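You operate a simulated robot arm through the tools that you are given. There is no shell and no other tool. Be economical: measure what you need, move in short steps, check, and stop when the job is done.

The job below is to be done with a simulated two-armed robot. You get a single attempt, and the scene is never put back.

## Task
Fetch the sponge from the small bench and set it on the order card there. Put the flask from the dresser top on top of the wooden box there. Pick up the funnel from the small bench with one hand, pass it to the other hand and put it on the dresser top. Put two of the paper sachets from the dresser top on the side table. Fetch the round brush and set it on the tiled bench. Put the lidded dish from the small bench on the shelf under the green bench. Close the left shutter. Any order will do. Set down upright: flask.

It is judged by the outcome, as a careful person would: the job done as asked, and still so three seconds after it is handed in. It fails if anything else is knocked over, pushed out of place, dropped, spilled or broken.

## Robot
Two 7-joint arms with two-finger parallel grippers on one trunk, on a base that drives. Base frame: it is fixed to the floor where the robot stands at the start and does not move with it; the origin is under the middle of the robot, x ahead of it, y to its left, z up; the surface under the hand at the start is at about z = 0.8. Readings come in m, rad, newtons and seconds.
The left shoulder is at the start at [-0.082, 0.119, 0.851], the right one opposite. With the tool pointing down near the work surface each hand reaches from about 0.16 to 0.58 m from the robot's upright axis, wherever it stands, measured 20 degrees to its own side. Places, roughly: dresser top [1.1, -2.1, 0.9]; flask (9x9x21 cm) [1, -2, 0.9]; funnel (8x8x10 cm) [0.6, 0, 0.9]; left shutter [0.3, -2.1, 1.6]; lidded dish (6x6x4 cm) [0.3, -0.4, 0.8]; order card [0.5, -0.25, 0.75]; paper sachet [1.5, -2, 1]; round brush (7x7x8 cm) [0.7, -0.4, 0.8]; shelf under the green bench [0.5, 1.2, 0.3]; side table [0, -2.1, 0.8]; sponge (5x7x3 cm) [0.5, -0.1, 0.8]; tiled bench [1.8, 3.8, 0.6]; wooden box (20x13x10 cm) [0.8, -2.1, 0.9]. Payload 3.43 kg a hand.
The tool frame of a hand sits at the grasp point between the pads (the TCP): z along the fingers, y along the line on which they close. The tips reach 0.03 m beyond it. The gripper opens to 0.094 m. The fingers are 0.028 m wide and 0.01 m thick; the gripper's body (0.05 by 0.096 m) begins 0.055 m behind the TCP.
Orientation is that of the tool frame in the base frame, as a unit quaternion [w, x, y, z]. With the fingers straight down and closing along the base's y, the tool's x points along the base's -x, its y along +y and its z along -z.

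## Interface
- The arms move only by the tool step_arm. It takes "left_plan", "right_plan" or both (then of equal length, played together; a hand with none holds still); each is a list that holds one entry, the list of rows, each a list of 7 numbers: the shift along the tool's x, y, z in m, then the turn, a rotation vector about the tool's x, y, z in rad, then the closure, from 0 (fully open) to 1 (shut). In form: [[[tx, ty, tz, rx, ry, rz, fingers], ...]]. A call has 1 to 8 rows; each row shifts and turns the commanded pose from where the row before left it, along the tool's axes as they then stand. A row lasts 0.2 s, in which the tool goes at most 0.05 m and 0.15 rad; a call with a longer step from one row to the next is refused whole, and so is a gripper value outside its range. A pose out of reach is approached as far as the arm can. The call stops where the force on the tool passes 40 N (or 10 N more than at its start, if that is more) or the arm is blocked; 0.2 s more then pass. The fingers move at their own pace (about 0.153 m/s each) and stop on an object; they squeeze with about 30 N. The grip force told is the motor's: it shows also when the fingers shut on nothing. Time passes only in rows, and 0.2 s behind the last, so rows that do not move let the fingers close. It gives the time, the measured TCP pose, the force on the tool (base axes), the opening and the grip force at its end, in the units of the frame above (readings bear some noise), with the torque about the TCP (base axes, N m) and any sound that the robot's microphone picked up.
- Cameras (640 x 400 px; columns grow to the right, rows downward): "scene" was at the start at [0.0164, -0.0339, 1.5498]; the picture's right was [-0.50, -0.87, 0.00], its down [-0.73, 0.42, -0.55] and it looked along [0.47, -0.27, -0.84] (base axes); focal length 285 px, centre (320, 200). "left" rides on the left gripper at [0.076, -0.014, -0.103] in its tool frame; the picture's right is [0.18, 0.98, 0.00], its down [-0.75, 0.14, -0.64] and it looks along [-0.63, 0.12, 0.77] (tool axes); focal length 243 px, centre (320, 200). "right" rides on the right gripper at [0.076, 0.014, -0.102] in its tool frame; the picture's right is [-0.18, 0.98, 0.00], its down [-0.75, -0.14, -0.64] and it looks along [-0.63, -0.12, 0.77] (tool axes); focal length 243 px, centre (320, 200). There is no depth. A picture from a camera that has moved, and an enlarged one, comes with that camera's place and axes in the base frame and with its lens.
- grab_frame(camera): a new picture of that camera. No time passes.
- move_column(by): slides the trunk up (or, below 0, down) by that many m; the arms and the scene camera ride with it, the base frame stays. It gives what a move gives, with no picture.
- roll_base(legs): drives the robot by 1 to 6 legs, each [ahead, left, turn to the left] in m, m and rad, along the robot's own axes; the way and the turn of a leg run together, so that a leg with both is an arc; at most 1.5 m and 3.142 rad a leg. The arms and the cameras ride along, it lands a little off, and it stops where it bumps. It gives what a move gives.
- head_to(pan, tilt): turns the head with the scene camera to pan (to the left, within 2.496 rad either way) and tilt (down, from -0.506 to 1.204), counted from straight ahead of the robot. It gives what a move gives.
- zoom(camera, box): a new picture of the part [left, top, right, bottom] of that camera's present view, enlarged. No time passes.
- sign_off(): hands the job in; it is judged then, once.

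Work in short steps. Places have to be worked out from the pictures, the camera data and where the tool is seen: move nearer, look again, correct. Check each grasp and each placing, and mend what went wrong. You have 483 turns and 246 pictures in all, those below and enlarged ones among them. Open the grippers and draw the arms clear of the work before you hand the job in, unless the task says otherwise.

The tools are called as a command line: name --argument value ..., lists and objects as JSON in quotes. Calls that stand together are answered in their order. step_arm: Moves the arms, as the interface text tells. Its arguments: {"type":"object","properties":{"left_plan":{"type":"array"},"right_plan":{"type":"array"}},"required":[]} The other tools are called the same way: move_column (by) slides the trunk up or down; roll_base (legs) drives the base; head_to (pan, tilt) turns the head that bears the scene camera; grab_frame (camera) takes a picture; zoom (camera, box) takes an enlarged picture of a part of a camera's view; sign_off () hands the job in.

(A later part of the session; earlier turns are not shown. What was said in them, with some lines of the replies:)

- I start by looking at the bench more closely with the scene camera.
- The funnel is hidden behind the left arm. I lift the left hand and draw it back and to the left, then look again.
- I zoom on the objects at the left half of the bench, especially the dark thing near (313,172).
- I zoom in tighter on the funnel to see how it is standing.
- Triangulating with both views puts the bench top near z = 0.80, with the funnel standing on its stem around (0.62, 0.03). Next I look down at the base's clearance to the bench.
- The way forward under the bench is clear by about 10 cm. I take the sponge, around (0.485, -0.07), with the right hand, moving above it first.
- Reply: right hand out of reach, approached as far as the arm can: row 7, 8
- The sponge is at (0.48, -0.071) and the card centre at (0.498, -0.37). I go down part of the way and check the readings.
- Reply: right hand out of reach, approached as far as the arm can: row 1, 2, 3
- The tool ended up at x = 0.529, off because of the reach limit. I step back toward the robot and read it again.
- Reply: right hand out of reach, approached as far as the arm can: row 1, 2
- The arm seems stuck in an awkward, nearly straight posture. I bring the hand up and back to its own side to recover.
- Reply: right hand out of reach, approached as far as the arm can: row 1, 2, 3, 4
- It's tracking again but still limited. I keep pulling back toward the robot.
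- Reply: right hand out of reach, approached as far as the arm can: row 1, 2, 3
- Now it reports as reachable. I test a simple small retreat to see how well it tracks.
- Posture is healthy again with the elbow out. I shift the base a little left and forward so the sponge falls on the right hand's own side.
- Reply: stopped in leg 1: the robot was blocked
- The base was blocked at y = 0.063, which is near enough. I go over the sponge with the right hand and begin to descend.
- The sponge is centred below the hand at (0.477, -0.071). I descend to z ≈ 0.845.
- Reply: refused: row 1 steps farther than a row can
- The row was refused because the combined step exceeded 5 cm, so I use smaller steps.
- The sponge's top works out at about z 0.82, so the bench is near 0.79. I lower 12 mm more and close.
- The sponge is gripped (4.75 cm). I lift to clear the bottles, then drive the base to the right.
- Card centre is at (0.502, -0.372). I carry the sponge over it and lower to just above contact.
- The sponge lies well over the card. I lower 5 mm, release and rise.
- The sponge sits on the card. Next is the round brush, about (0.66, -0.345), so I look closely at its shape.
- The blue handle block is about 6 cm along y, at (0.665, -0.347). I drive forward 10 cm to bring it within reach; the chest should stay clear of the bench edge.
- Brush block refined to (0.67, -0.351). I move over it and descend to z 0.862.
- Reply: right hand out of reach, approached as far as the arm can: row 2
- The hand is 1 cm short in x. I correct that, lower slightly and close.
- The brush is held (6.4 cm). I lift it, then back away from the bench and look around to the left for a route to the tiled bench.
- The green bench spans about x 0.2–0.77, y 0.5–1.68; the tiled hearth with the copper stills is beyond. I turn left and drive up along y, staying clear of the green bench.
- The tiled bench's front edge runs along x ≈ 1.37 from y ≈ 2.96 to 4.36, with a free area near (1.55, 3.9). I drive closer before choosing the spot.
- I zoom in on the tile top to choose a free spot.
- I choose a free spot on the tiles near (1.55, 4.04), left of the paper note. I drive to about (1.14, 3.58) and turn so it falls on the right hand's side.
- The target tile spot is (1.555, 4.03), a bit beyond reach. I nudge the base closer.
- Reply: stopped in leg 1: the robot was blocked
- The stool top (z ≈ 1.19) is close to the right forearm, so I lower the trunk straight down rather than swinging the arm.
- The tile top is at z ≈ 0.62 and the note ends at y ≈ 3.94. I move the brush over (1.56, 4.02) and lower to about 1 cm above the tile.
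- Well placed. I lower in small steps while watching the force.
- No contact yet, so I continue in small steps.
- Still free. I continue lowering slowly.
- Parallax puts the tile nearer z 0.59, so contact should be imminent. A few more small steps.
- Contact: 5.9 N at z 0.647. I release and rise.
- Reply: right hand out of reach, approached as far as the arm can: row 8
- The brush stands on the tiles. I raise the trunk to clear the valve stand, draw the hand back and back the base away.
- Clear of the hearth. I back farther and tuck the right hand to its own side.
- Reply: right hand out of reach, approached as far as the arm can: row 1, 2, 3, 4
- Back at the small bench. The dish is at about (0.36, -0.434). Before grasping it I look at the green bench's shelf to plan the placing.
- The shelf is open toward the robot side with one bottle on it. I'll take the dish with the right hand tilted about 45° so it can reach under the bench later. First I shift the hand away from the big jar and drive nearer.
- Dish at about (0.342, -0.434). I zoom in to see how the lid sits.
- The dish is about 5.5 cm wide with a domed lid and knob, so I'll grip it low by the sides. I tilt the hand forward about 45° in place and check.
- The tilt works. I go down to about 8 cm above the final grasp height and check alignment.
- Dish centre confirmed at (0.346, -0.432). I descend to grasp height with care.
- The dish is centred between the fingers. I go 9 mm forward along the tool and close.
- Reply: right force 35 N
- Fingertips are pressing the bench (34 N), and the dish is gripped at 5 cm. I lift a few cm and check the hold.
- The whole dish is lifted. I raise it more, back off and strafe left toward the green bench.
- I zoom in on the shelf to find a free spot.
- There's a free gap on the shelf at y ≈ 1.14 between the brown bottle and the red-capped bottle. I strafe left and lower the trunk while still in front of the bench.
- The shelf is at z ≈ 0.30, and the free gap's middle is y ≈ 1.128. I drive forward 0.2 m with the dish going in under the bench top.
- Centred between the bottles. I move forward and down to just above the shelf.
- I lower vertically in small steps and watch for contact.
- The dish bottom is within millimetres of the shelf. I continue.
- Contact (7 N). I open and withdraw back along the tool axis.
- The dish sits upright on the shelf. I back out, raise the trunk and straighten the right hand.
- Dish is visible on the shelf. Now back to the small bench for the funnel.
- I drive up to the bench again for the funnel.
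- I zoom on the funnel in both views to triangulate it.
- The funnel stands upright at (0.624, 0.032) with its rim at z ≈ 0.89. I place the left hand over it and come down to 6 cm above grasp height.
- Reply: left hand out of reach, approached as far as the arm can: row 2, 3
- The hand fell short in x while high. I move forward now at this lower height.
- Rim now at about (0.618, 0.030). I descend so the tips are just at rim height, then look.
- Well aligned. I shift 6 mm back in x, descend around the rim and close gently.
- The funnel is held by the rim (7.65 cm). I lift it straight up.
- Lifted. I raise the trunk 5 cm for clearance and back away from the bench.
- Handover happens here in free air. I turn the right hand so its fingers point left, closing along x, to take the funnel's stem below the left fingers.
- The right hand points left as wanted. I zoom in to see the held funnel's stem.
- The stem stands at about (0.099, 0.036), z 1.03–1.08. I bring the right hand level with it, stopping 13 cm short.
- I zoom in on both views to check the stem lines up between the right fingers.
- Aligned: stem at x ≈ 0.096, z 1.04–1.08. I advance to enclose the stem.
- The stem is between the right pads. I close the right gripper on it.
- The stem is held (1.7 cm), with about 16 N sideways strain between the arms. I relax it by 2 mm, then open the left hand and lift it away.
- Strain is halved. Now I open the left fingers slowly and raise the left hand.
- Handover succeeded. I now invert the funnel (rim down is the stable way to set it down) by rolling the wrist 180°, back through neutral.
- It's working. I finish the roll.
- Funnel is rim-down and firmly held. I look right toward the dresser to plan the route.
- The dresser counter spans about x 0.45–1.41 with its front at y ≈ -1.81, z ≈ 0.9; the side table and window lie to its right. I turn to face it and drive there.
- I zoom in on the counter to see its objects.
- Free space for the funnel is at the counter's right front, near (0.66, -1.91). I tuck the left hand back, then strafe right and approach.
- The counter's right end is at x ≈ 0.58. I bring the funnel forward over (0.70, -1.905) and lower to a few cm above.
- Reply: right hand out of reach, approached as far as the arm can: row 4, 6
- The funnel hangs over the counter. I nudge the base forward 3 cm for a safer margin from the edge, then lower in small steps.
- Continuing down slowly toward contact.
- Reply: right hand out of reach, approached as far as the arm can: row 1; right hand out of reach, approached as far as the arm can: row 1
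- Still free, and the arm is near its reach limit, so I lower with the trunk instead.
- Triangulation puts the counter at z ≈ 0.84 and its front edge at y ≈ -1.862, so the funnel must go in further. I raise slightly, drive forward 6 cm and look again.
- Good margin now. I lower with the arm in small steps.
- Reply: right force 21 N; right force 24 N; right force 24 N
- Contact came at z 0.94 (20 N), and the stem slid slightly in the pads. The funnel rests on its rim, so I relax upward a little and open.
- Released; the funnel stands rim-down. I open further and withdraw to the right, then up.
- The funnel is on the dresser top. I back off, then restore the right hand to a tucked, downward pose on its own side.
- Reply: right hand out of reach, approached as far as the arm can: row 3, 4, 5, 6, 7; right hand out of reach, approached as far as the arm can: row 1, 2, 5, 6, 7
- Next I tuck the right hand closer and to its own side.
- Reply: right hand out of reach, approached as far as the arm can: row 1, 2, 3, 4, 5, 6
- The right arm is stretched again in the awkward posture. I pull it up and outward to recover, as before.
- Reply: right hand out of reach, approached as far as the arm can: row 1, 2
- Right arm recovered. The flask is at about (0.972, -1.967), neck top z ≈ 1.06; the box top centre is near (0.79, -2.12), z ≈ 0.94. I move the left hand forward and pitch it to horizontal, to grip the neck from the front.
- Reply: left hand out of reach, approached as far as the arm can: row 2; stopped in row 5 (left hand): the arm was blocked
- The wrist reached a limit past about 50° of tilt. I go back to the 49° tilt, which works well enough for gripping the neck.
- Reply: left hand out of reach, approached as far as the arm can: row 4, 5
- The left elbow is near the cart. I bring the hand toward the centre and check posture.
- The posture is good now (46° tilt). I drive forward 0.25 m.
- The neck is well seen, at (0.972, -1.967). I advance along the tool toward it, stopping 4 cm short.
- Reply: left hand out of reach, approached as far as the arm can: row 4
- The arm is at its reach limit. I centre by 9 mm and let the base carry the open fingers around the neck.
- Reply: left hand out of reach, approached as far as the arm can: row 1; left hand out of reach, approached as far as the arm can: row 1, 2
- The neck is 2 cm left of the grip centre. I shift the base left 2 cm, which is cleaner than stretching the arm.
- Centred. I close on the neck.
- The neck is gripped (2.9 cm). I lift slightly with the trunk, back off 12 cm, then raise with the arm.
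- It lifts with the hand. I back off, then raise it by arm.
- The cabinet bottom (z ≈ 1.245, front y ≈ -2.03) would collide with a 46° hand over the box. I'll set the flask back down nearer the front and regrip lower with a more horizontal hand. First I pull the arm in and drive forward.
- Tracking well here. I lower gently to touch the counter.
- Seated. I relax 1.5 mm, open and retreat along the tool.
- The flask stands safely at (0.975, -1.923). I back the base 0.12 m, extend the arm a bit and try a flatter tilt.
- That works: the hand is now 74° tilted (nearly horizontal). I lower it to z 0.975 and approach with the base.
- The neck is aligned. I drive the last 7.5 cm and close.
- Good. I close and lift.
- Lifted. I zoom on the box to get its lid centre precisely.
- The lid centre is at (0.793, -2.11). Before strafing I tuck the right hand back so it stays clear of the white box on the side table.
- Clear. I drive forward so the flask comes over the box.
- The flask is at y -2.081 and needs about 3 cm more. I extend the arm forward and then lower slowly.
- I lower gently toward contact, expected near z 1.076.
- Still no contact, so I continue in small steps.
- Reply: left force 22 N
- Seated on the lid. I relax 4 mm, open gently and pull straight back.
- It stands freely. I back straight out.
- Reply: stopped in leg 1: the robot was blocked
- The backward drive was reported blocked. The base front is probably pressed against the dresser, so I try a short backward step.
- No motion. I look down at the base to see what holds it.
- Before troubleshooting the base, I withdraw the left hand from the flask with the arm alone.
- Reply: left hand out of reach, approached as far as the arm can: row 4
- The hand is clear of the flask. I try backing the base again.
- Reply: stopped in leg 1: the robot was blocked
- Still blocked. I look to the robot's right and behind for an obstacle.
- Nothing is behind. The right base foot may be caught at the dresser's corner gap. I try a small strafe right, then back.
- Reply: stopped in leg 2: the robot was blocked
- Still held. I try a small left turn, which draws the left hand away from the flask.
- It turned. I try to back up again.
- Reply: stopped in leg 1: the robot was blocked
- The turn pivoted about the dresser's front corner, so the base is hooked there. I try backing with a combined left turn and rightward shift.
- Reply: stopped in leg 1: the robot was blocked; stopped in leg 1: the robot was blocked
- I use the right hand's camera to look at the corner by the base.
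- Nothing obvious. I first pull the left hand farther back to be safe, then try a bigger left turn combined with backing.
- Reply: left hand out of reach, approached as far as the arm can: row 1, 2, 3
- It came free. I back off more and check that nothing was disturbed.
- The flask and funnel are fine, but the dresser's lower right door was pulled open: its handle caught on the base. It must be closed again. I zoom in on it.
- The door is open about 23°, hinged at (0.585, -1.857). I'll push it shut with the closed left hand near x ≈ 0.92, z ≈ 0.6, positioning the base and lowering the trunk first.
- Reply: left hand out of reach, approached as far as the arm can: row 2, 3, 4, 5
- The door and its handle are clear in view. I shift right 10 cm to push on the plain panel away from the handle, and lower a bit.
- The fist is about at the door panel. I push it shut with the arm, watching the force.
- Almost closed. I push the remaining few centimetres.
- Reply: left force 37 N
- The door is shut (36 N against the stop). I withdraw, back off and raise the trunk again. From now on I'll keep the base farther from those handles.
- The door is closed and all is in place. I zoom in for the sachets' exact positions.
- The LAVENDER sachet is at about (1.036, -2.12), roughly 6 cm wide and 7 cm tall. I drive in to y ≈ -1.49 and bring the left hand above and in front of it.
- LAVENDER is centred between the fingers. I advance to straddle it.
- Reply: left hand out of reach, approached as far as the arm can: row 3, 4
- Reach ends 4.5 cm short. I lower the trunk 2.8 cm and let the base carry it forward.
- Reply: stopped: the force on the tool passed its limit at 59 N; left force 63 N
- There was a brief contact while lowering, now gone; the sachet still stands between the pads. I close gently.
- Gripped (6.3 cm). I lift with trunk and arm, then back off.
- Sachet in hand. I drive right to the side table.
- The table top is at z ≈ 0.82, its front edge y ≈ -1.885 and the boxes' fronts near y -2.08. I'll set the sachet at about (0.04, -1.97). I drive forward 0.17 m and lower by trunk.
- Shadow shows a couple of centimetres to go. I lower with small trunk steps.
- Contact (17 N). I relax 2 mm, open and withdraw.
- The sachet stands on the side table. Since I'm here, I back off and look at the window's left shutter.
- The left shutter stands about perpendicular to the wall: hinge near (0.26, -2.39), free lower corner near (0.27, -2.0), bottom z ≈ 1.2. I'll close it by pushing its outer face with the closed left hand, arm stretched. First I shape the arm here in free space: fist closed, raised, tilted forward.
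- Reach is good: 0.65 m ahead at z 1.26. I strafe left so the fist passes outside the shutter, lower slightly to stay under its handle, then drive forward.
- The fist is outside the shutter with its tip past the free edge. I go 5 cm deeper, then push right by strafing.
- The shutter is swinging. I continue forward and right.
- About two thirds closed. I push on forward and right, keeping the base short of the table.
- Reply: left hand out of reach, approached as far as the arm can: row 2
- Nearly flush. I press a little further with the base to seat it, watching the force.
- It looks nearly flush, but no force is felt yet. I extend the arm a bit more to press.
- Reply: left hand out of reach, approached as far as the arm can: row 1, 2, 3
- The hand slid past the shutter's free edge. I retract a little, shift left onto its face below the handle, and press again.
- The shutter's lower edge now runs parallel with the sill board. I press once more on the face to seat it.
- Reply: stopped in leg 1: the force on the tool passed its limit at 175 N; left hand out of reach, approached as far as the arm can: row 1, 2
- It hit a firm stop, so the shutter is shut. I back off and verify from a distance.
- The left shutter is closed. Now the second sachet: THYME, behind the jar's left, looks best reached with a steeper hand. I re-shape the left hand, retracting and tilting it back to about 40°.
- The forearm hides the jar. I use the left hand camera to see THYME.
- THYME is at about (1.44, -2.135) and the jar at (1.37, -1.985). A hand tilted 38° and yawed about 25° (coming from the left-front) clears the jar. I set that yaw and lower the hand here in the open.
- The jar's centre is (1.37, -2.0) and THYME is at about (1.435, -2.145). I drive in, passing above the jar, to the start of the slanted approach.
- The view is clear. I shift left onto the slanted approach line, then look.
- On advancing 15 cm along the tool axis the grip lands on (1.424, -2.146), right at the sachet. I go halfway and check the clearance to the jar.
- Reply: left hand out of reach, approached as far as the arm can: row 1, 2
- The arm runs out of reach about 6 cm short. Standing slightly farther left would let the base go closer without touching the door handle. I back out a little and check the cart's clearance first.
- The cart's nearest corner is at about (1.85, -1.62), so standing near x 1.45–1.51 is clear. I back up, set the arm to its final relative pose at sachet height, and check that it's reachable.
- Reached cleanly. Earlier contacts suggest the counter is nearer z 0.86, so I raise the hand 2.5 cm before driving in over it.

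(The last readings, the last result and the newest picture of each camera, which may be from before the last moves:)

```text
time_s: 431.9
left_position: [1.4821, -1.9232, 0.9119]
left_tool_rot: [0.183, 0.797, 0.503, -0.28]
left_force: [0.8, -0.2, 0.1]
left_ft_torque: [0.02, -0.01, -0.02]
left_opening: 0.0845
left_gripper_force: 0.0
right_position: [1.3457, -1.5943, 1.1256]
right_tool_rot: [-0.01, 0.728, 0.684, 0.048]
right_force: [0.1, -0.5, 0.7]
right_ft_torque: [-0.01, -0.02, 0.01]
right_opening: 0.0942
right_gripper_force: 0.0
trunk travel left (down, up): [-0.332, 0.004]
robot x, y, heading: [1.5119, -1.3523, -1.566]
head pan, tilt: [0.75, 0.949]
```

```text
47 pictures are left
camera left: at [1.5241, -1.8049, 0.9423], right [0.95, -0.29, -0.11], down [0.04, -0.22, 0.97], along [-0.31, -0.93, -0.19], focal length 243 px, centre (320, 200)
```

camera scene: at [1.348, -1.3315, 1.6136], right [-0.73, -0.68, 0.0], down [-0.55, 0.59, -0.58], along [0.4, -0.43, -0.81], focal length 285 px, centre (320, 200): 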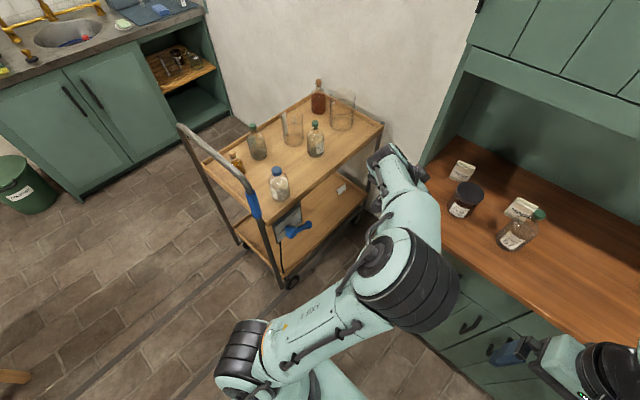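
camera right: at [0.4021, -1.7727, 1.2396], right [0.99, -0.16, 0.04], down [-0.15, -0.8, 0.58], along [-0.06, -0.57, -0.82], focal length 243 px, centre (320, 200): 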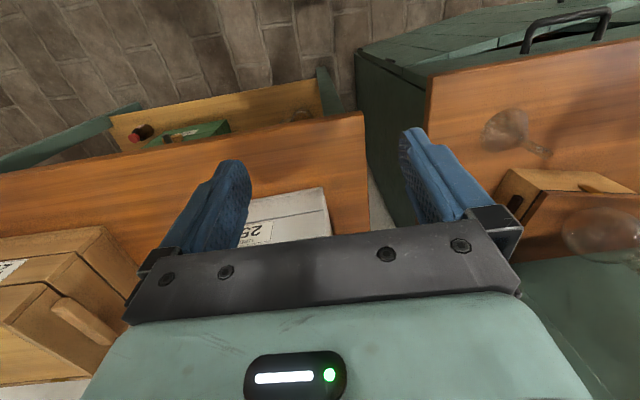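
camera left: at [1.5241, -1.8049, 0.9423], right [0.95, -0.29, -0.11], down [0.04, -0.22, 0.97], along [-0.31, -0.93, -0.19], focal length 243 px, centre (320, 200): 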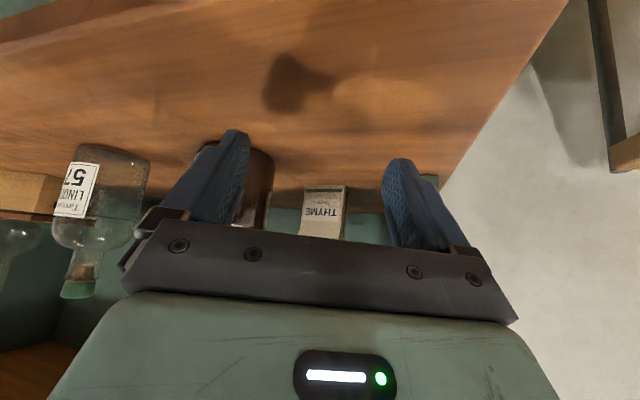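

The hand heads between the jar and the side panel toward THYME. I advance 8.5 cm straight and look again.

roll_base --legs '[[0.085, 0.003, 0]]'

grab_frame --camera "left"

```text
time_s: 433.0
left_position: [1.4863, -2.01, 0.9108]
left_tool_rot: [0.183, 0.797, 0.502, -0.281]
left_force: [-0.2, 0.4, 0.1]
left_ft_torque: [-0.04, -0.02, 0.0]
left_opening: 0.0845
left_gripper_force: 0.0
right_position: [1.3486, -1.6785, 1.126]
right_tool_rot: [-0.01, 0.727, 0.684, 0.048]
right_force: [0.1, -0.4, 0.1]
right_ft_torque: [0.0, 0.01, 0.01]
right_opening: 0.0943
right_gripper_force: 0.0
trunk travel left (down, up): [-0.332, 0.004]
robot x, y, heading: [1.5171, -1.4421, -1.57]
head pan, tilt: [0.75, 0.949]
```

```text
46 pictures are left
camera left: at [1.5264, -1.8897, 0.9421], right [0.95, -0.29, -0.11], down [0.04, -0.22, 0.97], along [-0.31, -0.93, -0.19], focal length 243 px, centre (320, 200)
```

left: 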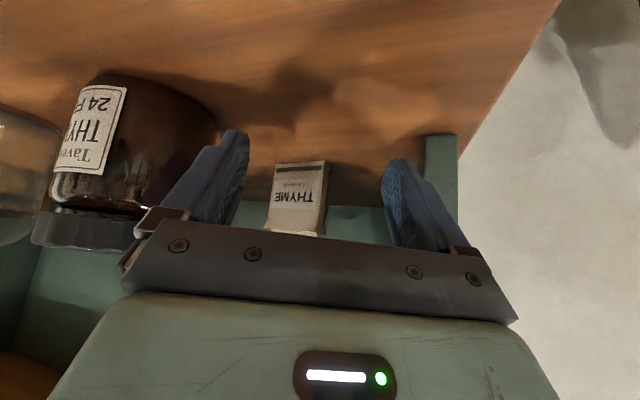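

Jar is passing on the right and THYME is dead ahead of the grip. I continue diagonally in two parts.

roll_base --legs '[[0.07, -0.031, 0]]'

grab_frame --camera "left"

```text
time_s: 434.1
left_position: [1.4534, -2.0757, 0.9106]
left_tool_rot: [0.183, 0.797, 0.502, -0.281]
left_force: [0.1, -0.6, -0.2]
left_ft_torque: [0.01, -0.01, -0.01]
left_opening: 0.0846
left_gripper_force: 0.0
right_position: [1.3173, -1.7467, 1.1258]
right_tool_rot: [-0.01, 0.728, 0.684, 0.048]
right_force: [0.0, -0.5, -0.6]
right_ft_torque: [0.0, -0.01, -0.01]
right_opening: 0.0941
right_gripper_force: 0.0
trunk travel left (down, up): [-0.332, 0.004]
robot x, y, heading: [1.4837, -1.5092, -1.571]
head pan, tilt: [0.75, 0.949]
```

```text
45 pictures are left
camera left: at [1.4943, -1.958, 0.9422], right [0.95, -0.29, -0.11], down [0.04, -0.22, 0.97], along [-0.31, -0.93, -0.19], focal length 243 px, centre (320, 200)
```

left: 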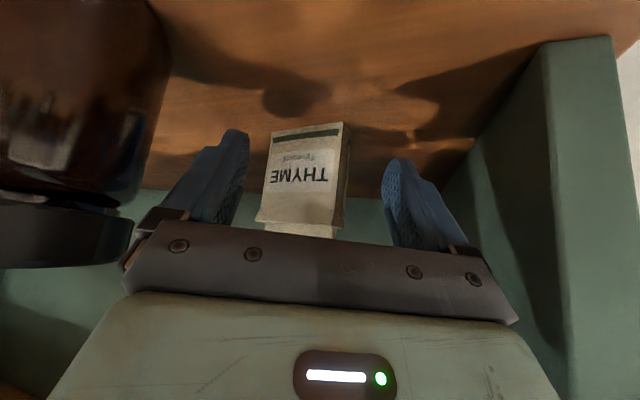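

Good clearance on both sides. Last 6 cm.

roll_base --legs '[[0.062, -0.033, 0]]'

grab_frame --camera "left"

```text
time_s: 435.1
left_position: [1.4195, -2.1361, 0.9098]
left_tool_rot: [0.182, 0.797, 0.502, -0.281]
left_force: [0.3, -0.8, 0.1]
left_ft_torque: [0.0, 0.02, -0.01]
left_opening: 0.0849
left_gripper_force: 0.0
right_position: [1.2836, -1.8069, 1.1259]
right_tool_rot: [-0.009, 0.727, 0.684, 0.049]
right_force: [-0.8, -0.3, 0.3]
right_ft_torque: [-0.01, 0.01, 0.0]
right_opening: 0.094
right_gripper_force: 0.0
trunk travel left (down, up): [-0.332, 0.004]
robot x, y, heading: [1.4514, -1.5717, -1.57]
head pan, tilt: [0.75, 0.949]
```

```text
44 pictures are left
camera left: at [1.4614, -2.018, 0.9421], right [0.95, -0.29, -0.11], down [0.04, -0.22, 0.97], along [-0.31, -0.93, -0.19], focal length 243 px, centre (320, 200)
```

left: 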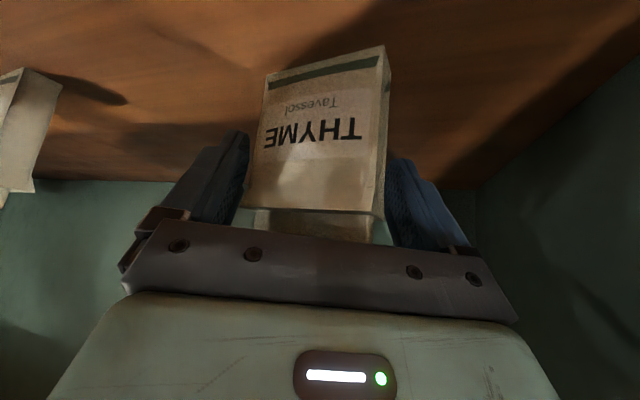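

The sachet is between the pads. I lower 1 cm and close.

move_column --by -0.01

step_arm --left_plan '[[[0, 0, 0, 0, 0, 0, 0.25], [0, 0, 0, 0, 0, 0, 0.5], [0, 0, 0, 0, 0, 0, 1], [0, 0, 0, 0, 0, 0, 1]]]'

grab_frame --camera "left"

```text
time_s: 435.7
left_position: [1.422, -2.1372, 0.9006]
left_tool_rot: [0.183, 0.797, 0.502, -0.281]
left_force: [0.2, -0.9, 0.2]
left_ft_torque: [0.02, -0.02, 0.0]
left_opening: 0.0843
left_gripper_force: 0.0
right_position: [1.2831, -1.8075, 1.1152]
right_tool_rot: [-0.009, 0.727, 0.684, 0.049]
right_force: [-0.4, -0.3, 0.0]
right_ft_torque: [0.01, -0.01, 0.04]
right_opening: 0.0939
right_gripper_force: 0.0
trunk travel left (down, up): [-0.322, 0.014]
robot x, y, heading: [1.4494, -1.5714, -1.568]
head pan, tilt: [0.75, 0.949]
```

```text
time_s: 436.7
left_position: [1.42, -2.1371, 0.9012]
left_tool_rot: [0.183, 0.798, 0.501, -0.281]
left_force: [-0.7, 0.2, 1.7]
left_ft_torque: [0.03, 0.05, 0.0]
left_opening: 0.0628
left_gripper_force: 29.7
right_position: [1.2849, -1.8077, 1.1161]
right_tool_rot: [-0.009, 0.728, 0.684, 0.048]
right_force: [0.7, 0.8, -0.7]
right_ft_torque: [0.03, -0.02, 0.0]
right_opening: 0.094
right_gripper_force: 0.1
trunk travel left (down, up): [-0.322, 0.014]
robot x, y, heading: [1.4508, -1.5751, -1.572]
head pan, tilt: [0.75, 0.949]
```

```text
43 pictures are left
camera left: at [1.4616, -2.0188, 0.9328], right [0.95, -0.29, -0.11], down [0.04, -0.22, 0.98], along [-0.31, -0.93, -0.19], focal length 243 px, centre (320, 200)
```

left: 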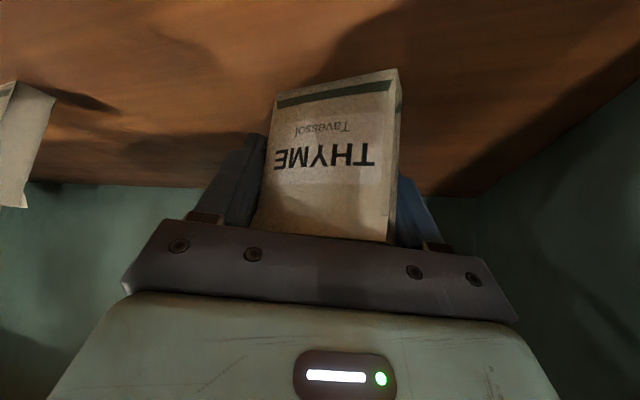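

Gripped (6.3 cm). I lift by trunk and retrace the same path out.

move_column --by 0.013

roll_base --legs '[[-0.062, 0.033, 0], [-0.07, 0.031, 0], [-0.3, 0, 0]]'

head_to --pan 0.0 --tilt 0.75

grab_frame --camera "scene"

```text
time_s: 437.3
left_position: [1.4203, -2.1386, 0.914]
left_tool_rot: [0.183, 0.797, 0.502, -0.281]
left_force: [-0.5, -0.2, -0.1]
left_ft_torque: [-0.02, -0.02, -0.03]
left_opening: 0.0624
left_gripper_force: 29.5
right_position: [1.2848, -1.8077, 1.1286]
right_tool_rot: [-0.011, 0.728, 0.684, 0.048]
right_force: [-0.9, 0.4, 0.2]
right_ft_torque: [-0.02, -0.03, 0.0]
right_opening: 0.0938
right_gripper_force: 0.0
trunk travel left (down, up): [-0.335, 0.001]
robot x, y, heading: [1.4484, -1.5711, -1.571]
head pan, tilt: [0.75, 0.949]
```

```text
time_s: 440.6
left_position: [1.4861, -1.7057, 0.9149]
left_tool_rot: [0.184, 0.797, 0.503, -0.281]
left_force: [0.3, -0.3, -0.3]
left_ft_torque: [0.01, 0.03, 0.0]
left_opening: 0.0618
left_gripper_force: 30.0
right_position: [1.3484, -1.3761, 1.1282]
right_tool_rot: [-0.009, 0.728, 0.684, 0.048]
right_force: [1.0, -0.4, 0.4]
right_ft_torque: [0.04, -0.01, 0.03]
right_opening: 0.094
right_gripper_force: 0.2
trunk travel left (down, up): [-0.335, 0.001]
robot x, y, heading: [1.513, -1.1393, -1.569]
head pan, tilt: [0.75, 0.949]
```

```text
time_s: 441.7
left_position: [1.4857, -1.7053, 0.9141]
left_tool_rot: [0.183, 0.797, 0.503, -0.281]
left_force: [1.1, 0.4, -0.5]
left_ft_torque: [0.01, 0.0, -0.01]
left_opening: 0.0617
left_gripper_force: 30.4
right_position: [1.3496, -1.376, 1.1298]
right_tool_rot: [-0.011, 0.726, 0.685, 0.048]
right_force: [0.1, 0.4, -0.8]
right_ft_torque: [-0.02, 0.0, 0.02]
right_opening: 0.0941
right_gripper_force: 0.2
trunk travel left (down, up): [-0.335, 0.001]
robot x, y, heading: [1.5152, -1.1388, -1.564]
head pan, tilt: [0.0, 0.75]
```

```text
42 pictures are left
camera scene: at [1.5146, -1.1761, 1.6316], right [-1.0, 0.0, 0.0], down [0.0, 0.68, -0.73], along [0.0, -0.73, -0.68], focal length 285 px, centre (320, 200)
```

scene: 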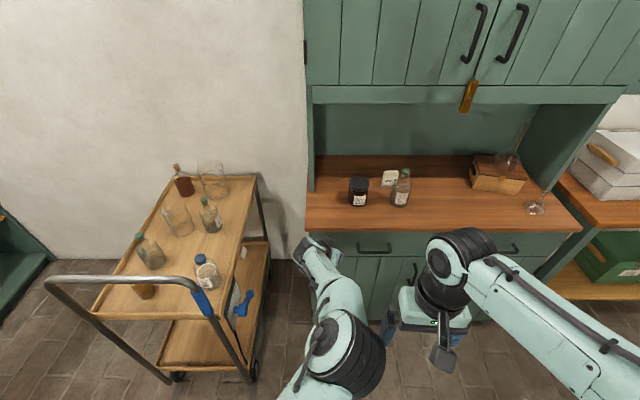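

THYME is in hand, and everything on the dresser stands. I drive to the side table.

roll_base --legs '[[0, -1.27, 0]]'

grab_frame --camera "scene"

```text
time_s: 453.2
left_position: [0.2038, -1.714, 0.9136]
left_tool_rot: [0.184, 0.794, 0.507, -0.28]
left_force: [-0.7, -0.3, -0.1]
left_ft_torque: [-0.03, -0.01, -0.04]
left_opening: 0.0584
left_gripper_force: 30.1
right_position: [0.0632, -1.3868, 1.1289]
right_tool_rot: [-0.01, 0.723, 0.689, 0.048]
right_force: [-0.3, 0.7, -0.3]
right_ft_torque: [0.03, -0.04, 0.03]
right_opening: 0.0941
right_gripper_force: 0.0
trunk travel left (down, up): [-0.335, 0.001]
robot x, y, heading: [0.2267, -1.1465, -1.559]
head pan, tilt: [0.0, 0.75]
```

```text
41 pictures are left
camera scene: at [0.2261, -1.1847, 1.6316], right [-1.0, -0.01, 0.0], down [-0.01, 0.68, -0.73], along [0.01, -0.73, -0.68], focal length 285 px, centre (320, 200)
```

scene: 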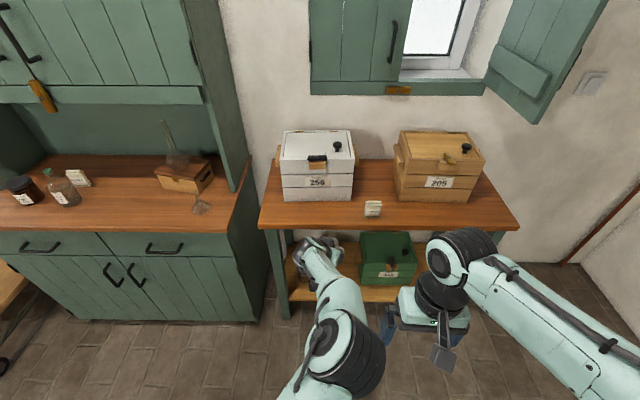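

LAVENDER is standing on the table. I drive forward 0.25 m and lower THYME beside it at x ≈ 0.2.

roll_base --legs '[[0.25, 0, 0]]'

move_column --by -0.022

grab_frame --camera "left"

```text
time_s: 455.0
left_position: [0.2104, -1.9633, 0.9134]
left_tool_rot: [0.186, 0.793, 0.509, -0.28]
left_force: [0.8, 0.7, -0.9]
left_ft_torque: [0.0, 0.0, 0.02]
left_opening: 0.0578
left_gripper_force: 30.1
right_position: [0.0679, -1.6344, 1.1298]
right_tool_rot: [-0.01, 0.722, 0.69, 0.049]
right_force: [0.4, -0.7, -0.5]
right_ft_torque: [-0.01, -0.02, -0.01]
right_opening: 0.094
right_gripper_force: 0.1
trunk travel left (down, up): [-0.335, 0.001]
robot x, y, heading: [0.2287, -1.3992, -1.553]
head pan, tilt: [0.0, 0.75]
```

```text
time_s: 455.7
left_position: [0.2102, -1.9633, 0.8906]
left_tool_rot: [0.185, 0.793, 0.51, -0.279]
left_force: [0.3, 0.5, 0.5]
left_ft_torque: [0.08, 0.0, -0.04]
left_opening: 0.057
left_gripper_force: 30.4
right_position: [0.0668, -1.6366, 1.1079]
right_tool_rot: [-0.01, 0.721, 0.691, 0.048]
right_force: [0.6, -1.0, 0.1]
right_ft_torque: [0.03, 0.0, 0.04]
right_opening: 0.0941
right_gripper_force: 0.0
trunk travel left (down, up): [-0.313, 0.023]
robot x, y, heading: [0.2323, -1.3957, -1.552]
head pan, tilt: [0.0, 0.75]
```

```text
40 pictures are left
camera left: at [0.2489, -1.8447, 0.9232], right [0.95, -0.28, -0.11], down [0.05, -0.22, 0.97], along [-0.29, -0.94, -0.2], focal length 243 px, centre (320, 200)
```

left: 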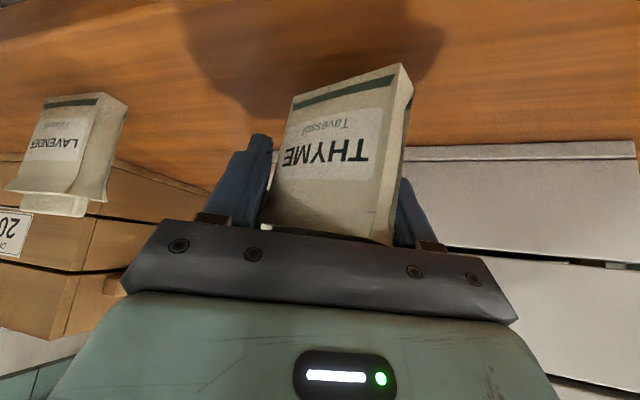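

The sachet has rotated slightly in the grip but will settle flat. I lower to contact in small steps.

move_column --by -0.006

move_column --by -0.004

move_column --by -0.004

```text
time_s: 456.2
left_position: [0.2108, -1.9622, 0.8852]
left_tool_rot: [0.185, 0.793, 0.509, -0.278]
left_force: [-0.2, -0.7, -0.2]
left_ft_torque: [0.06, -0.02, -0.02]
left_opening: 0.0571
left_gripper_force: 29.8
right_position: [0.0673, -1.6362, 1.1007]
right_tool_rot: [-0.01, 0.722, 0.69, 0.049]
right_force: [1.1, 0.1, -0.6]
right_ft_torque: [0.0, 0.0, 0.01]
right_opening: 0.094
right_gripper_force: 0.1
trunk travel left (down, up): [-0.307, 0.029]
robot x, y, heading: [0.2313, -1.3942, -1.553]
head pan, tilt: [0.0, 0.75]
```

```text
time_s: 456.8
left_position: [0.2101, -1.9639, 0.8864]
left_tool_rot: [0.186, 0.792, 0.508, -0.281]
left_force: [1.8, 3.0, 16.0]
left_ft_torque: [0.39, 0.21, -0.08]
left_opening: 0.0564
left_gripper_force: 30.3
right_position: [0.0677, -1.6348, 1.0983]
right_tool_rot: [-0.01, 0.722, 0.691, 0.047]
right_force: [0.2, -0.4, -0.6]
right_ft_torque: [0.04, -0.01, -0.02]
right_opening: 0.094
right_gripper_force: 0.1
trunk travel left (down, up): [-0.303, 0.033]
robot x, y, heading: [0.2321, -1.3932, -1.552]
head pan, tilt: [0.0, 0.75]
```

```text
time_s: 457.5
left_position: [0.2103, -1.9651, 0.8849]
left_tool_rot: [0.188, 0.791, 0.509, -0.283]
left_force: [0.9, 3.0, 9.7]
left_ft_torque: [0.31, 0.15, -0.05]
left_opening: 0.0565
left_gripper_force: 30.2
right_position: [0.0679, -1.6357, 1.0934]
right_tool_rot: [-0.01, 0.722, 0.69, 0.047]
right_force: [-0.4, 0.3, -0.5]
right_ft_torque: [-0.02, -0.02, -0.01]
right_opening: 0.0941
right_gripper_force: 0.0
trunk travel left (down, up): [-0.299, 0.036]
robot x, y, heading: [0.2327, -1.394, -1.555]
head pan, tilt: [0.0, 0.75]
stopped: the force on the tool passed its limit at 41 N (the readings are from after the stop); the commanded pose is now the measured one
```

In contact. I check the sachet's attitude before letting go.

grab_frame --camera "left"

```text
39 pictures are left
camera left: at [0.2483, -1.8447, 0.9148], right [0.95, -0.28, -0.11], down [0.05, -0.21, 0.98], along [-0.29, -0.94, -0.18], focal length 243 px, centre (320, 200)
```

left: 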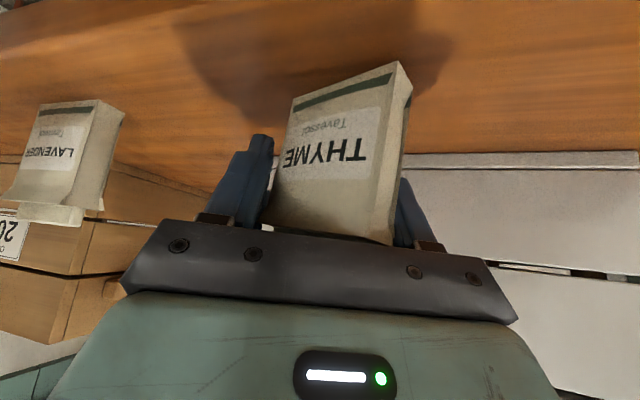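

One corner is about 1 cm high; the sachet will settle flat on release. I open slowly and check.

step_arm --left_plan '[[[0, 0, 0, 0, 0, 0, 0.35], [0, 0, 0, 0, 0, 0, 0.3], [0, 0, 0, 0, 0, 0, 0.2], [0, 0, 0, 0, 0, 0, 0.1]]]'

grab_frame --camera "left"

```text
time_s: 458.5
left_position: [0.2097, -1.9643, 0.8843]
left_tool_rot: [0.187, 0.792, 0.508, -0.282]
left_force: [-0.2, 0.4, 0.4]
left_ft_torque: [-0.01, -0.02, -0.02]
left_opening: 0.0847
left_gripper_force: 0.1
right_position: [0.0678, -1.6361, 1.0935]
right_tool_rot: [-0.009, 0.722, 0.69, 0.047]
right_force: [-0.4, -0.4, 0.5]
right_ft_torque: [0.0, -0.03, 0.02]
right_opening: 0.0939
right_gripper_force: 0.0
trunk travel left (down, up): [-0.299, 0.036]
robot x, y, heading: [0.2333, -1.3979, -1.549]
head pan, tilt: [0.0, 0.75]
```

```text
38 pictures are left
camera left: at [0.2483, -1.8449, 0.9133], right [0.95, -0.28, -0.11], down [0.05, -0.21, 0.98], along [-0.29, -0.94, -0.19], focal length 243 px, centre (320, 200)
```

left: 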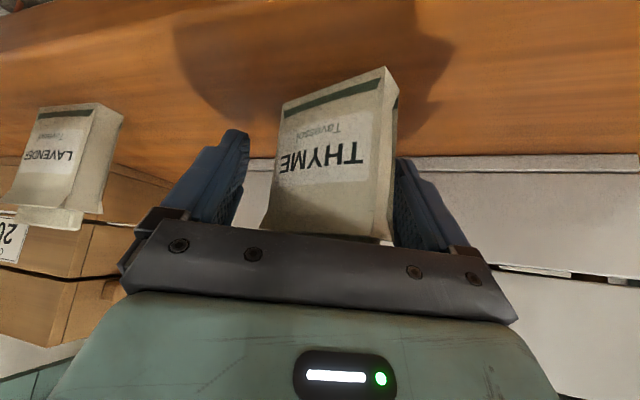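

I open fully and retreat along the tool axis, then look.

step_arm --left_plan '[[[0, 0, 0, 0, 0, 0, 0], [0, 0, 0, 0, 0, 0, 0], [0, 0, -0.02, 0, 0, 0, 0], [0, 0, -0.03, 0, 0, 0, 0], [0, 0, -0.04, 0, 0, 0, 0], [0, 0, -0.04, 0, 0, 0, 0]]]'

grab_frame --camera "left"

```text
time_s: 459.9
left_position: [0.2439, -1.8886, 0.9839]
left_tool_rot: [0.187, 0.792, 0.508, -0.282]
left_force: [1.0, -0.5, 0.6]
left_ft_torque: [0.02, 0.0, 0.01]
left_opening: 0.0939
left_gripper_force: 0.0
right_position: [0.0688, -1.6348, 1.0946]
right_tool_rot: [-0.009, 0.722, 0.69, 0.048]
right_force: [0.5, 0.6, -0.6]
right_ft_torque: [-0.04, -0.02, -0.03]
right_opening: 0.0941
right_gripper_force: 0.0
trunk travel left (down, up): [-0.299, 0.036]
robot x, y, heading: [0.2297, -1.3978, -1.553]
head pan, tilt: [0.0, 0.75]
```

```text
37 pictures are left
camera left: at [0.2833, -1.7684, 1.0142], right [0.95, -0.28, -0.11], down [0.05, -0.21, 0.98], along [-0.29, -0.94, -0.19], focal length 243 px, centre (320, 200)
```

left: 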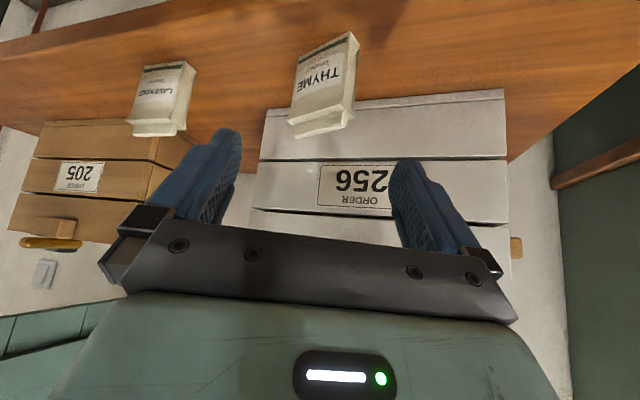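

Both sachets stand on the side table. I back off, tuck the left hand and take a final look around.

roll_base --legs '[[-0.35, 0, 0]]'

head_to --pan 0.25 --tilt 0.45

grab_frame --camera "scene"

```text
time_s: 462.1
left_position: [0.2384, -1.5472, 0.9831]
left_tool_rot: [0.188, 0.792, 0.507, -0.284]
left_force: [1.2, -0.7, 0.2]
left_ft_torque: [-0.01, -0.01, 0.02]
left_opening: 0.0942
left_gripper_force: 0.0
right_position: [0.062, -1.2916, 1.0938]
right_tool_rot: [-0.01, 0.723, 0.689, 0.048]
right_force: [-0.3, -0.6, 0.8]
right_ft_torque: [0.0, -0.03, 0.03]
right_opening: 0.0939
right_gripper_force: 0.0
trunk travel left (down, up): [-0.299, 0.036]
robot x, y, heading: [0.223, -1.0527, -1.552]
head pan, tilt: [0.0, 0.75]
```

```text
time_s: 462.9
left_position: [0.2371, -1.5473, 0.9842]
left_tool_rot: [0.188, 0.792, 0.508, -0.283]
left_force: [-0.3, 0.2, -0.1]
left_ft_torque: [0.04, 0.02, 0.01]
left_opening: 0.0938
left_gripper_force: 0.0
right_position: [0.0617, -1.293, 1.0932]
right_tool_rot: [-0.01, 0.723, 0.689, 0.048]
right_force: [0.3, 0.3, -0.5]
right_ft_torque: [-0.02, 0.0, -0.01]
right_opening: 0.0937
right_gripper_force: 0.0
trunk travel left (down, up): [-0.299, 0.036]
robot x, y, heading: [0.2234, -1.0532, -1.555]
head pan, tilt: [0.25, 0.45]
```

```text
36 pictures are left
camera scene: at [0.2473, -1.0969, 1.6217], right [-0.97, -0.26, 0.0], down [-0.11, 0.42, -0.9], along [0.23, -0.87, -0.44], focal length 285 px, centre (320, 200)
```

scene: 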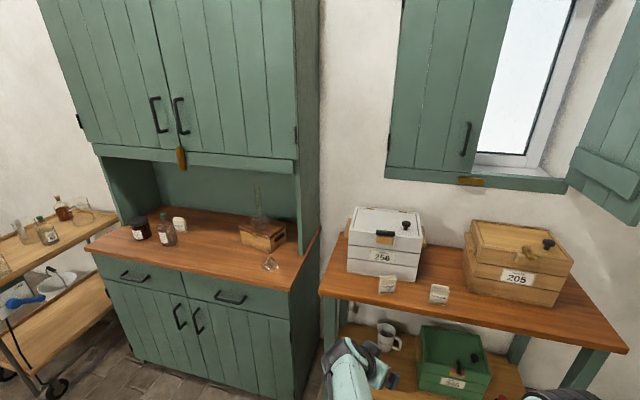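

I zoom in on the funnel, flask and shutter.

zoom --camera "scene" --box '[100, 170, 320, 300]'

zoom --camera "scene" --box '[340, 60, 600, 210]'

```text
2.91 times, centred on (210, 235) of scene
camera zoom: at [0.2473, -1.0969, 1.6217], right [-0.97, -0.26, 0.0], down [-0.11, 0.42, -0.9], along [0.23, -0.87, -0.44], focal length 829 px, centre (640, 98)
```

zoom: 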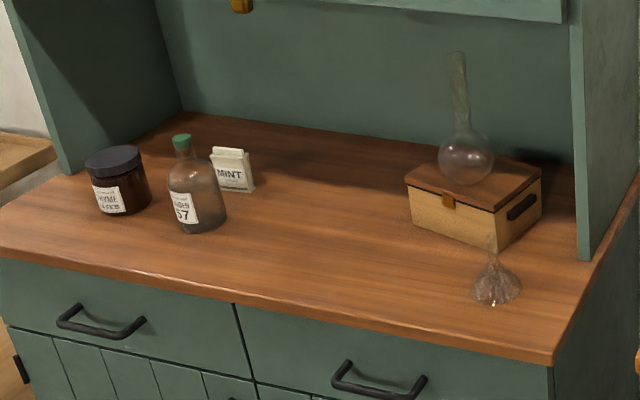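

```text
2.46 times, centred on (470, 135) of scene
camera zoom: at [0.2473, -1.0969, 1.6217], right [-0.97, -0.26, 0.0], down [-0.11, 0.42, -0.9], along [0.23, -0.87, -0.44], focal length 701 px, centre (-49, 360)
```

zoom: 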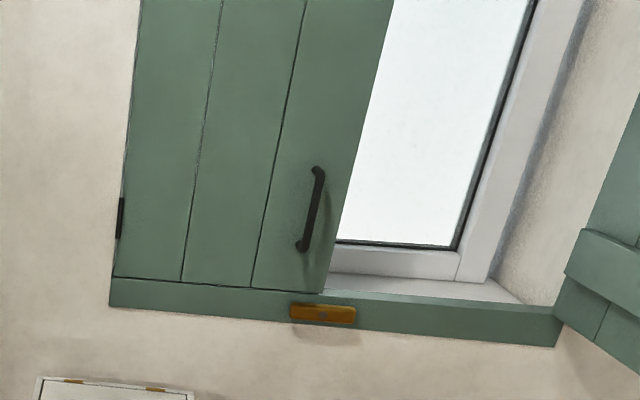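

All is in order here. I check the small bench behind me.

head_to --pan 2.45 --tilt 0.75

grab_frame --camera "scene"

```text
time_s: 465.0
left_position: [0.2375, -1.5462, 0.9842]
left_tool_rot: [0.187, 0.792, 0.507, -0.283]
left_force: [-0.7, -0.5, -0.3]
left_ft_torque: [0.02, 0.01, -0.02]
left_opening: 0.0939
left_gripper_force: 0.1
right_position: [0.0626, -1.2932, 1.0948]
right_tool_rot: [-0.009, 0.723, 0.689, 0.047]
right_force: [0.5, 0.4, 0.1]
right_ft_torque: [-0.01, -0.03, 0.0]
right_opening: 0.0939
right_gripper_force: 0.0
trunk travel left (down, up): [-0.299, 0.036]
robot x, y, heading: [0.2254, -1.0535, -1.559]
head pan, tilt: [2.45, 0.75]
```

```text
33 pictures are left
camera scene: at [0.2756, -0.9434, 1.5953], right [0.78, -0.63, 0.0], down [-0.43, -0.53, -0.73], along [0.46, 0.57, -0.68], focal length 285 px, centre (320, 200)
```

scene: 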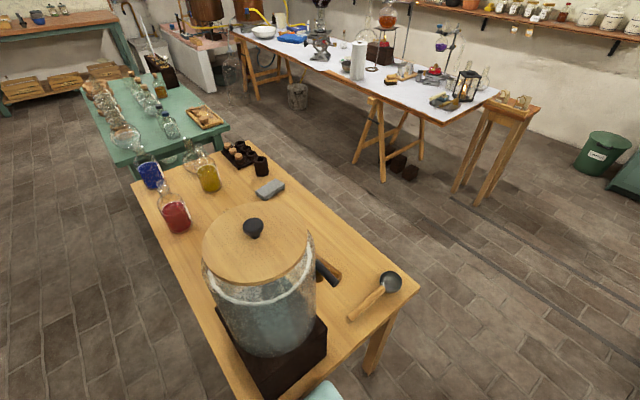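

The big jar hides the sponge. I shift the base for a clear line of sight.

roll_base --legs '[[-0.3, -0.6, 0]]'

head_to --pan 2.3 --tilt 0.6

grab_frame --camera "scene"

```text
time_s: 467.7
left_position: [0.0288, -1.5079, 0.9851]
left_tool_rot: [0.191, 0.79, 0.509, -0.282]
left_force: [-1.6, 1.0, -0.3]
left_ft_torque: [-0.03, -0.07, 0.08]
left_opening: 0.0937
left_gripper_force: 0.0
right_position: [-0.1507, -1.2526, 1.0928]
right_tool_rot: [-0.007, 0.722, 0.69, 0.049]
right_force: [-0.9, 0.9, -0.2]
right_ft_torque: [-0.1, -0.08, -0.02]
right_opening: 0.0939
right_gripper_force: 0.1
trunk travel left (down, up): [-0.299, 0.036]
robot x, y, heading: [0.0153, -1.0186, -1.561]
head pan, tilt: [2.45, 0.75]
stopped in leg 1: the robot was blocked; the commanded pose is now the measured one
```

```text
time_s: 468.4
left_position: [0.0353, -1.513, 0.9827]
left_tool_rot: [0.189, 0.789, 0.512, -0.282]
left_force: [-0.6, 0.1, -0.1]
left_ft_torque: [-0.02, 0.03, -0.05]
left_opening: 0.0939
left_gripper_force: 0.0
right_position: [-0.1448, -1.2555, 1.0926]
right_tool_rot: [-0.01, 0.722, 0.69, 0.049]
right_force: [0.0, 0.1, -0.2]
right_ft_torque: [-0.01, 0.0, 0.03]
right_opening: 0.0939
right_gripper_force: 0.1
trunk travel left (down, up): [-0.299, 0.036]
robot x, y, heading: [0.0179, -1.0204, -1.558]
head pan, tilt: [2.3, 0.6]
```

```text
32 pictures are left
camera scene: at [0.0811, -0.9123, 1.6081], right [0.68, -0.74, 0.0], down [-0.42, -0.38, -0.82], along [0.61, 0.56, -0.57], focal length 285 px, centre (320, 200)
```

scene: 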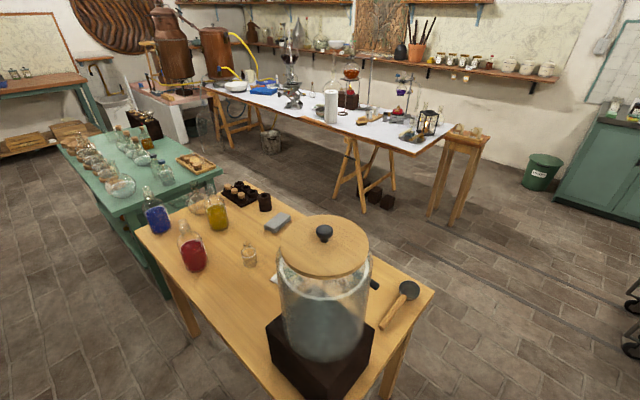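

The base touched the small bench's leg. I move away from it first and then go around for a look.

roll_base --legs '[[0.2, 0, 0], [0, -0.5, 0]]'

head_to --pan 2.3 --tilt 0.5

grab_frame --camera "scene"

```text
time_s: 474.6
left_position: [-0.4694, -1.7141, 0.9824]
left_tool_rot: [0.189, 0.79, 0.51, -0.282]
left_force: [0.2, 0.2, 0.9]
left_ft_torque: [-0.01, -0.02, -0.01]
left_opening: 0.094
left_gripper_force: 0.0
right_position: [-0.6503, -1.4588, 1.0922]
right_tool_rot: [-0.01, 0.722, 0.69, 0.048]
right_force: [-0.5, 0.0, 0.2]
right_ft_torque: [0.0, 0.02, -0.01]
right_opening: 0.0941
right_gripper_force: 0.1
trunk travel left (down, up): [-0.299, 0.036]
robot x, y, heading: [-0.4908, -1.2209, -1.566]
head pan, tilt: [2.3, 0.6]
```

```text
time_s: 475.2
left_position: [-0.4713, -1.7155, 0.9824]
left_tool_rot: [0.19, 0.79, 0.511, -0.281]
left_force: [0.9, 0.2, -1.4]
left_ft_torque: [0.02, 0.0, 0.02]
left_opening: 0.0941
left_gripper_force: 0.0
right_position: [-0.6511, -1.4595, 1.0924]
right_tool_rot: [-0.01, 0.723, 0.689, 0.049]
right_force: [-0.4, -0.2, -1.1]
right_ft_torque: [0.0, -0.01, 0.02]
right_opening: 0.0938
right_gripper_force: 0.1
trunk travel left (down, up): [-0.299, 0.036]
robot x, y, heading: [-0.489, -1.2188, -1.564]
head pan, tilt: [2.3, 0.499]
```

```text
31 pictures are left
camera scene: at [-0.4219, -1.1126, 1.6172], right [0.67, -0.74, 0.0], down [-0.35, -0.32, -0.88], along [0.65, 0.59, -0.48], focal length 285 px, centre (320, 200)
```

scene: 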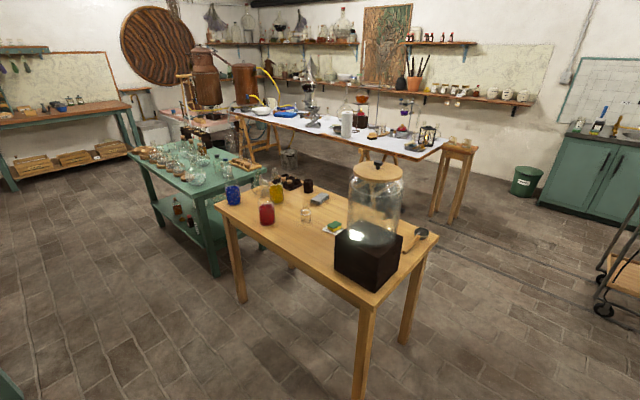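

The bench stands where it was within measurement. I zoom in on the sponge and on the shelf.

zoom --camera "scene" --box '[210, 165, 440, 300]'

zoom --camera "scene" --box '[120, 130, 260, 280]'

```text
2.78 times, centred on (325, 232) of scene
camera zoom: at [-0.4219, -1.1126, 1.6172], right [0.67, -0.74, 0.0], down [-0.35, -0.32, -0.88], along [0.65, 0.59, -0.48], focal length 793 px, centre (306, 110)
```

zoom: 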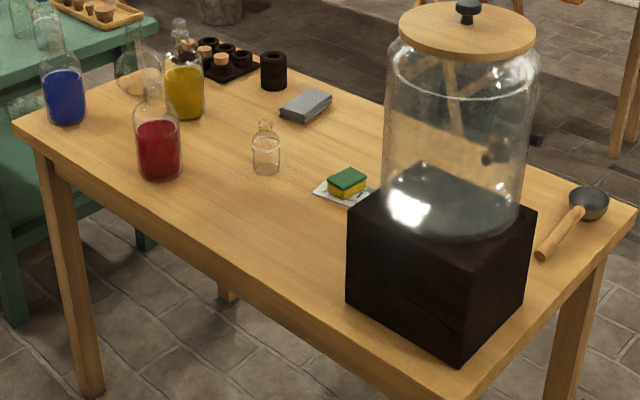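

```text
2.67 times, centred on (190, 205) of scene
camera zoom: at [-0.4219, -1.1126, 1.6172], right [0.67, -0.74, 0.0], down [-0.35, -0.32, -0.88], along [0.65, 0.59, -0.48], focal length 760 px, centre (667, 187)
```

zoom: 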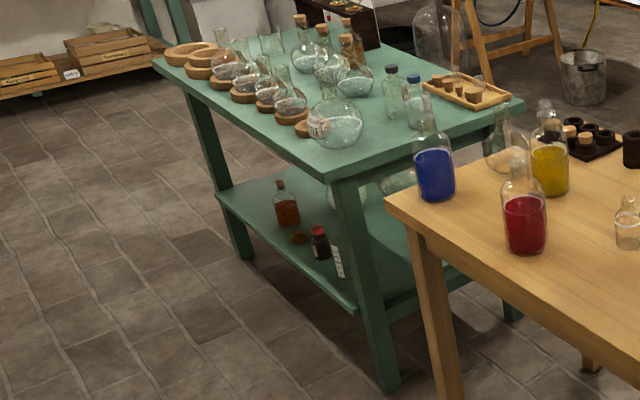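

Everything asked is in place, both grippers are open and the arms are clear of the work, so I hand the job in.

sign_off

```text
The job is handed in.
```

All seven tasks are done, but I made two accidental contacts: the robot base pulled open the dresser's lower right door, which I pushed shut again, and it later bumped a small-bench leg. The bench and its contents looked unmoved afterwards.

- **Sponge:** it sits on the order card on the small bench.
- **Flask:** it stands upright on the wooden box on the dresser.
- **Funnel:** the left hand picked it up and passed it to the right, which set it rim-down on the dresser top.
- **Sachets:** LAVENDER and THYME both stand on the side table.
- **Round brush:** it stands on the tiled bench. I checked it when I put it down but did not go back for a second look.
- **Lidded dish:** it is upright on the shelf under the green bench.
- **Left shutter:** it is closed; I pressed it until it stopped.
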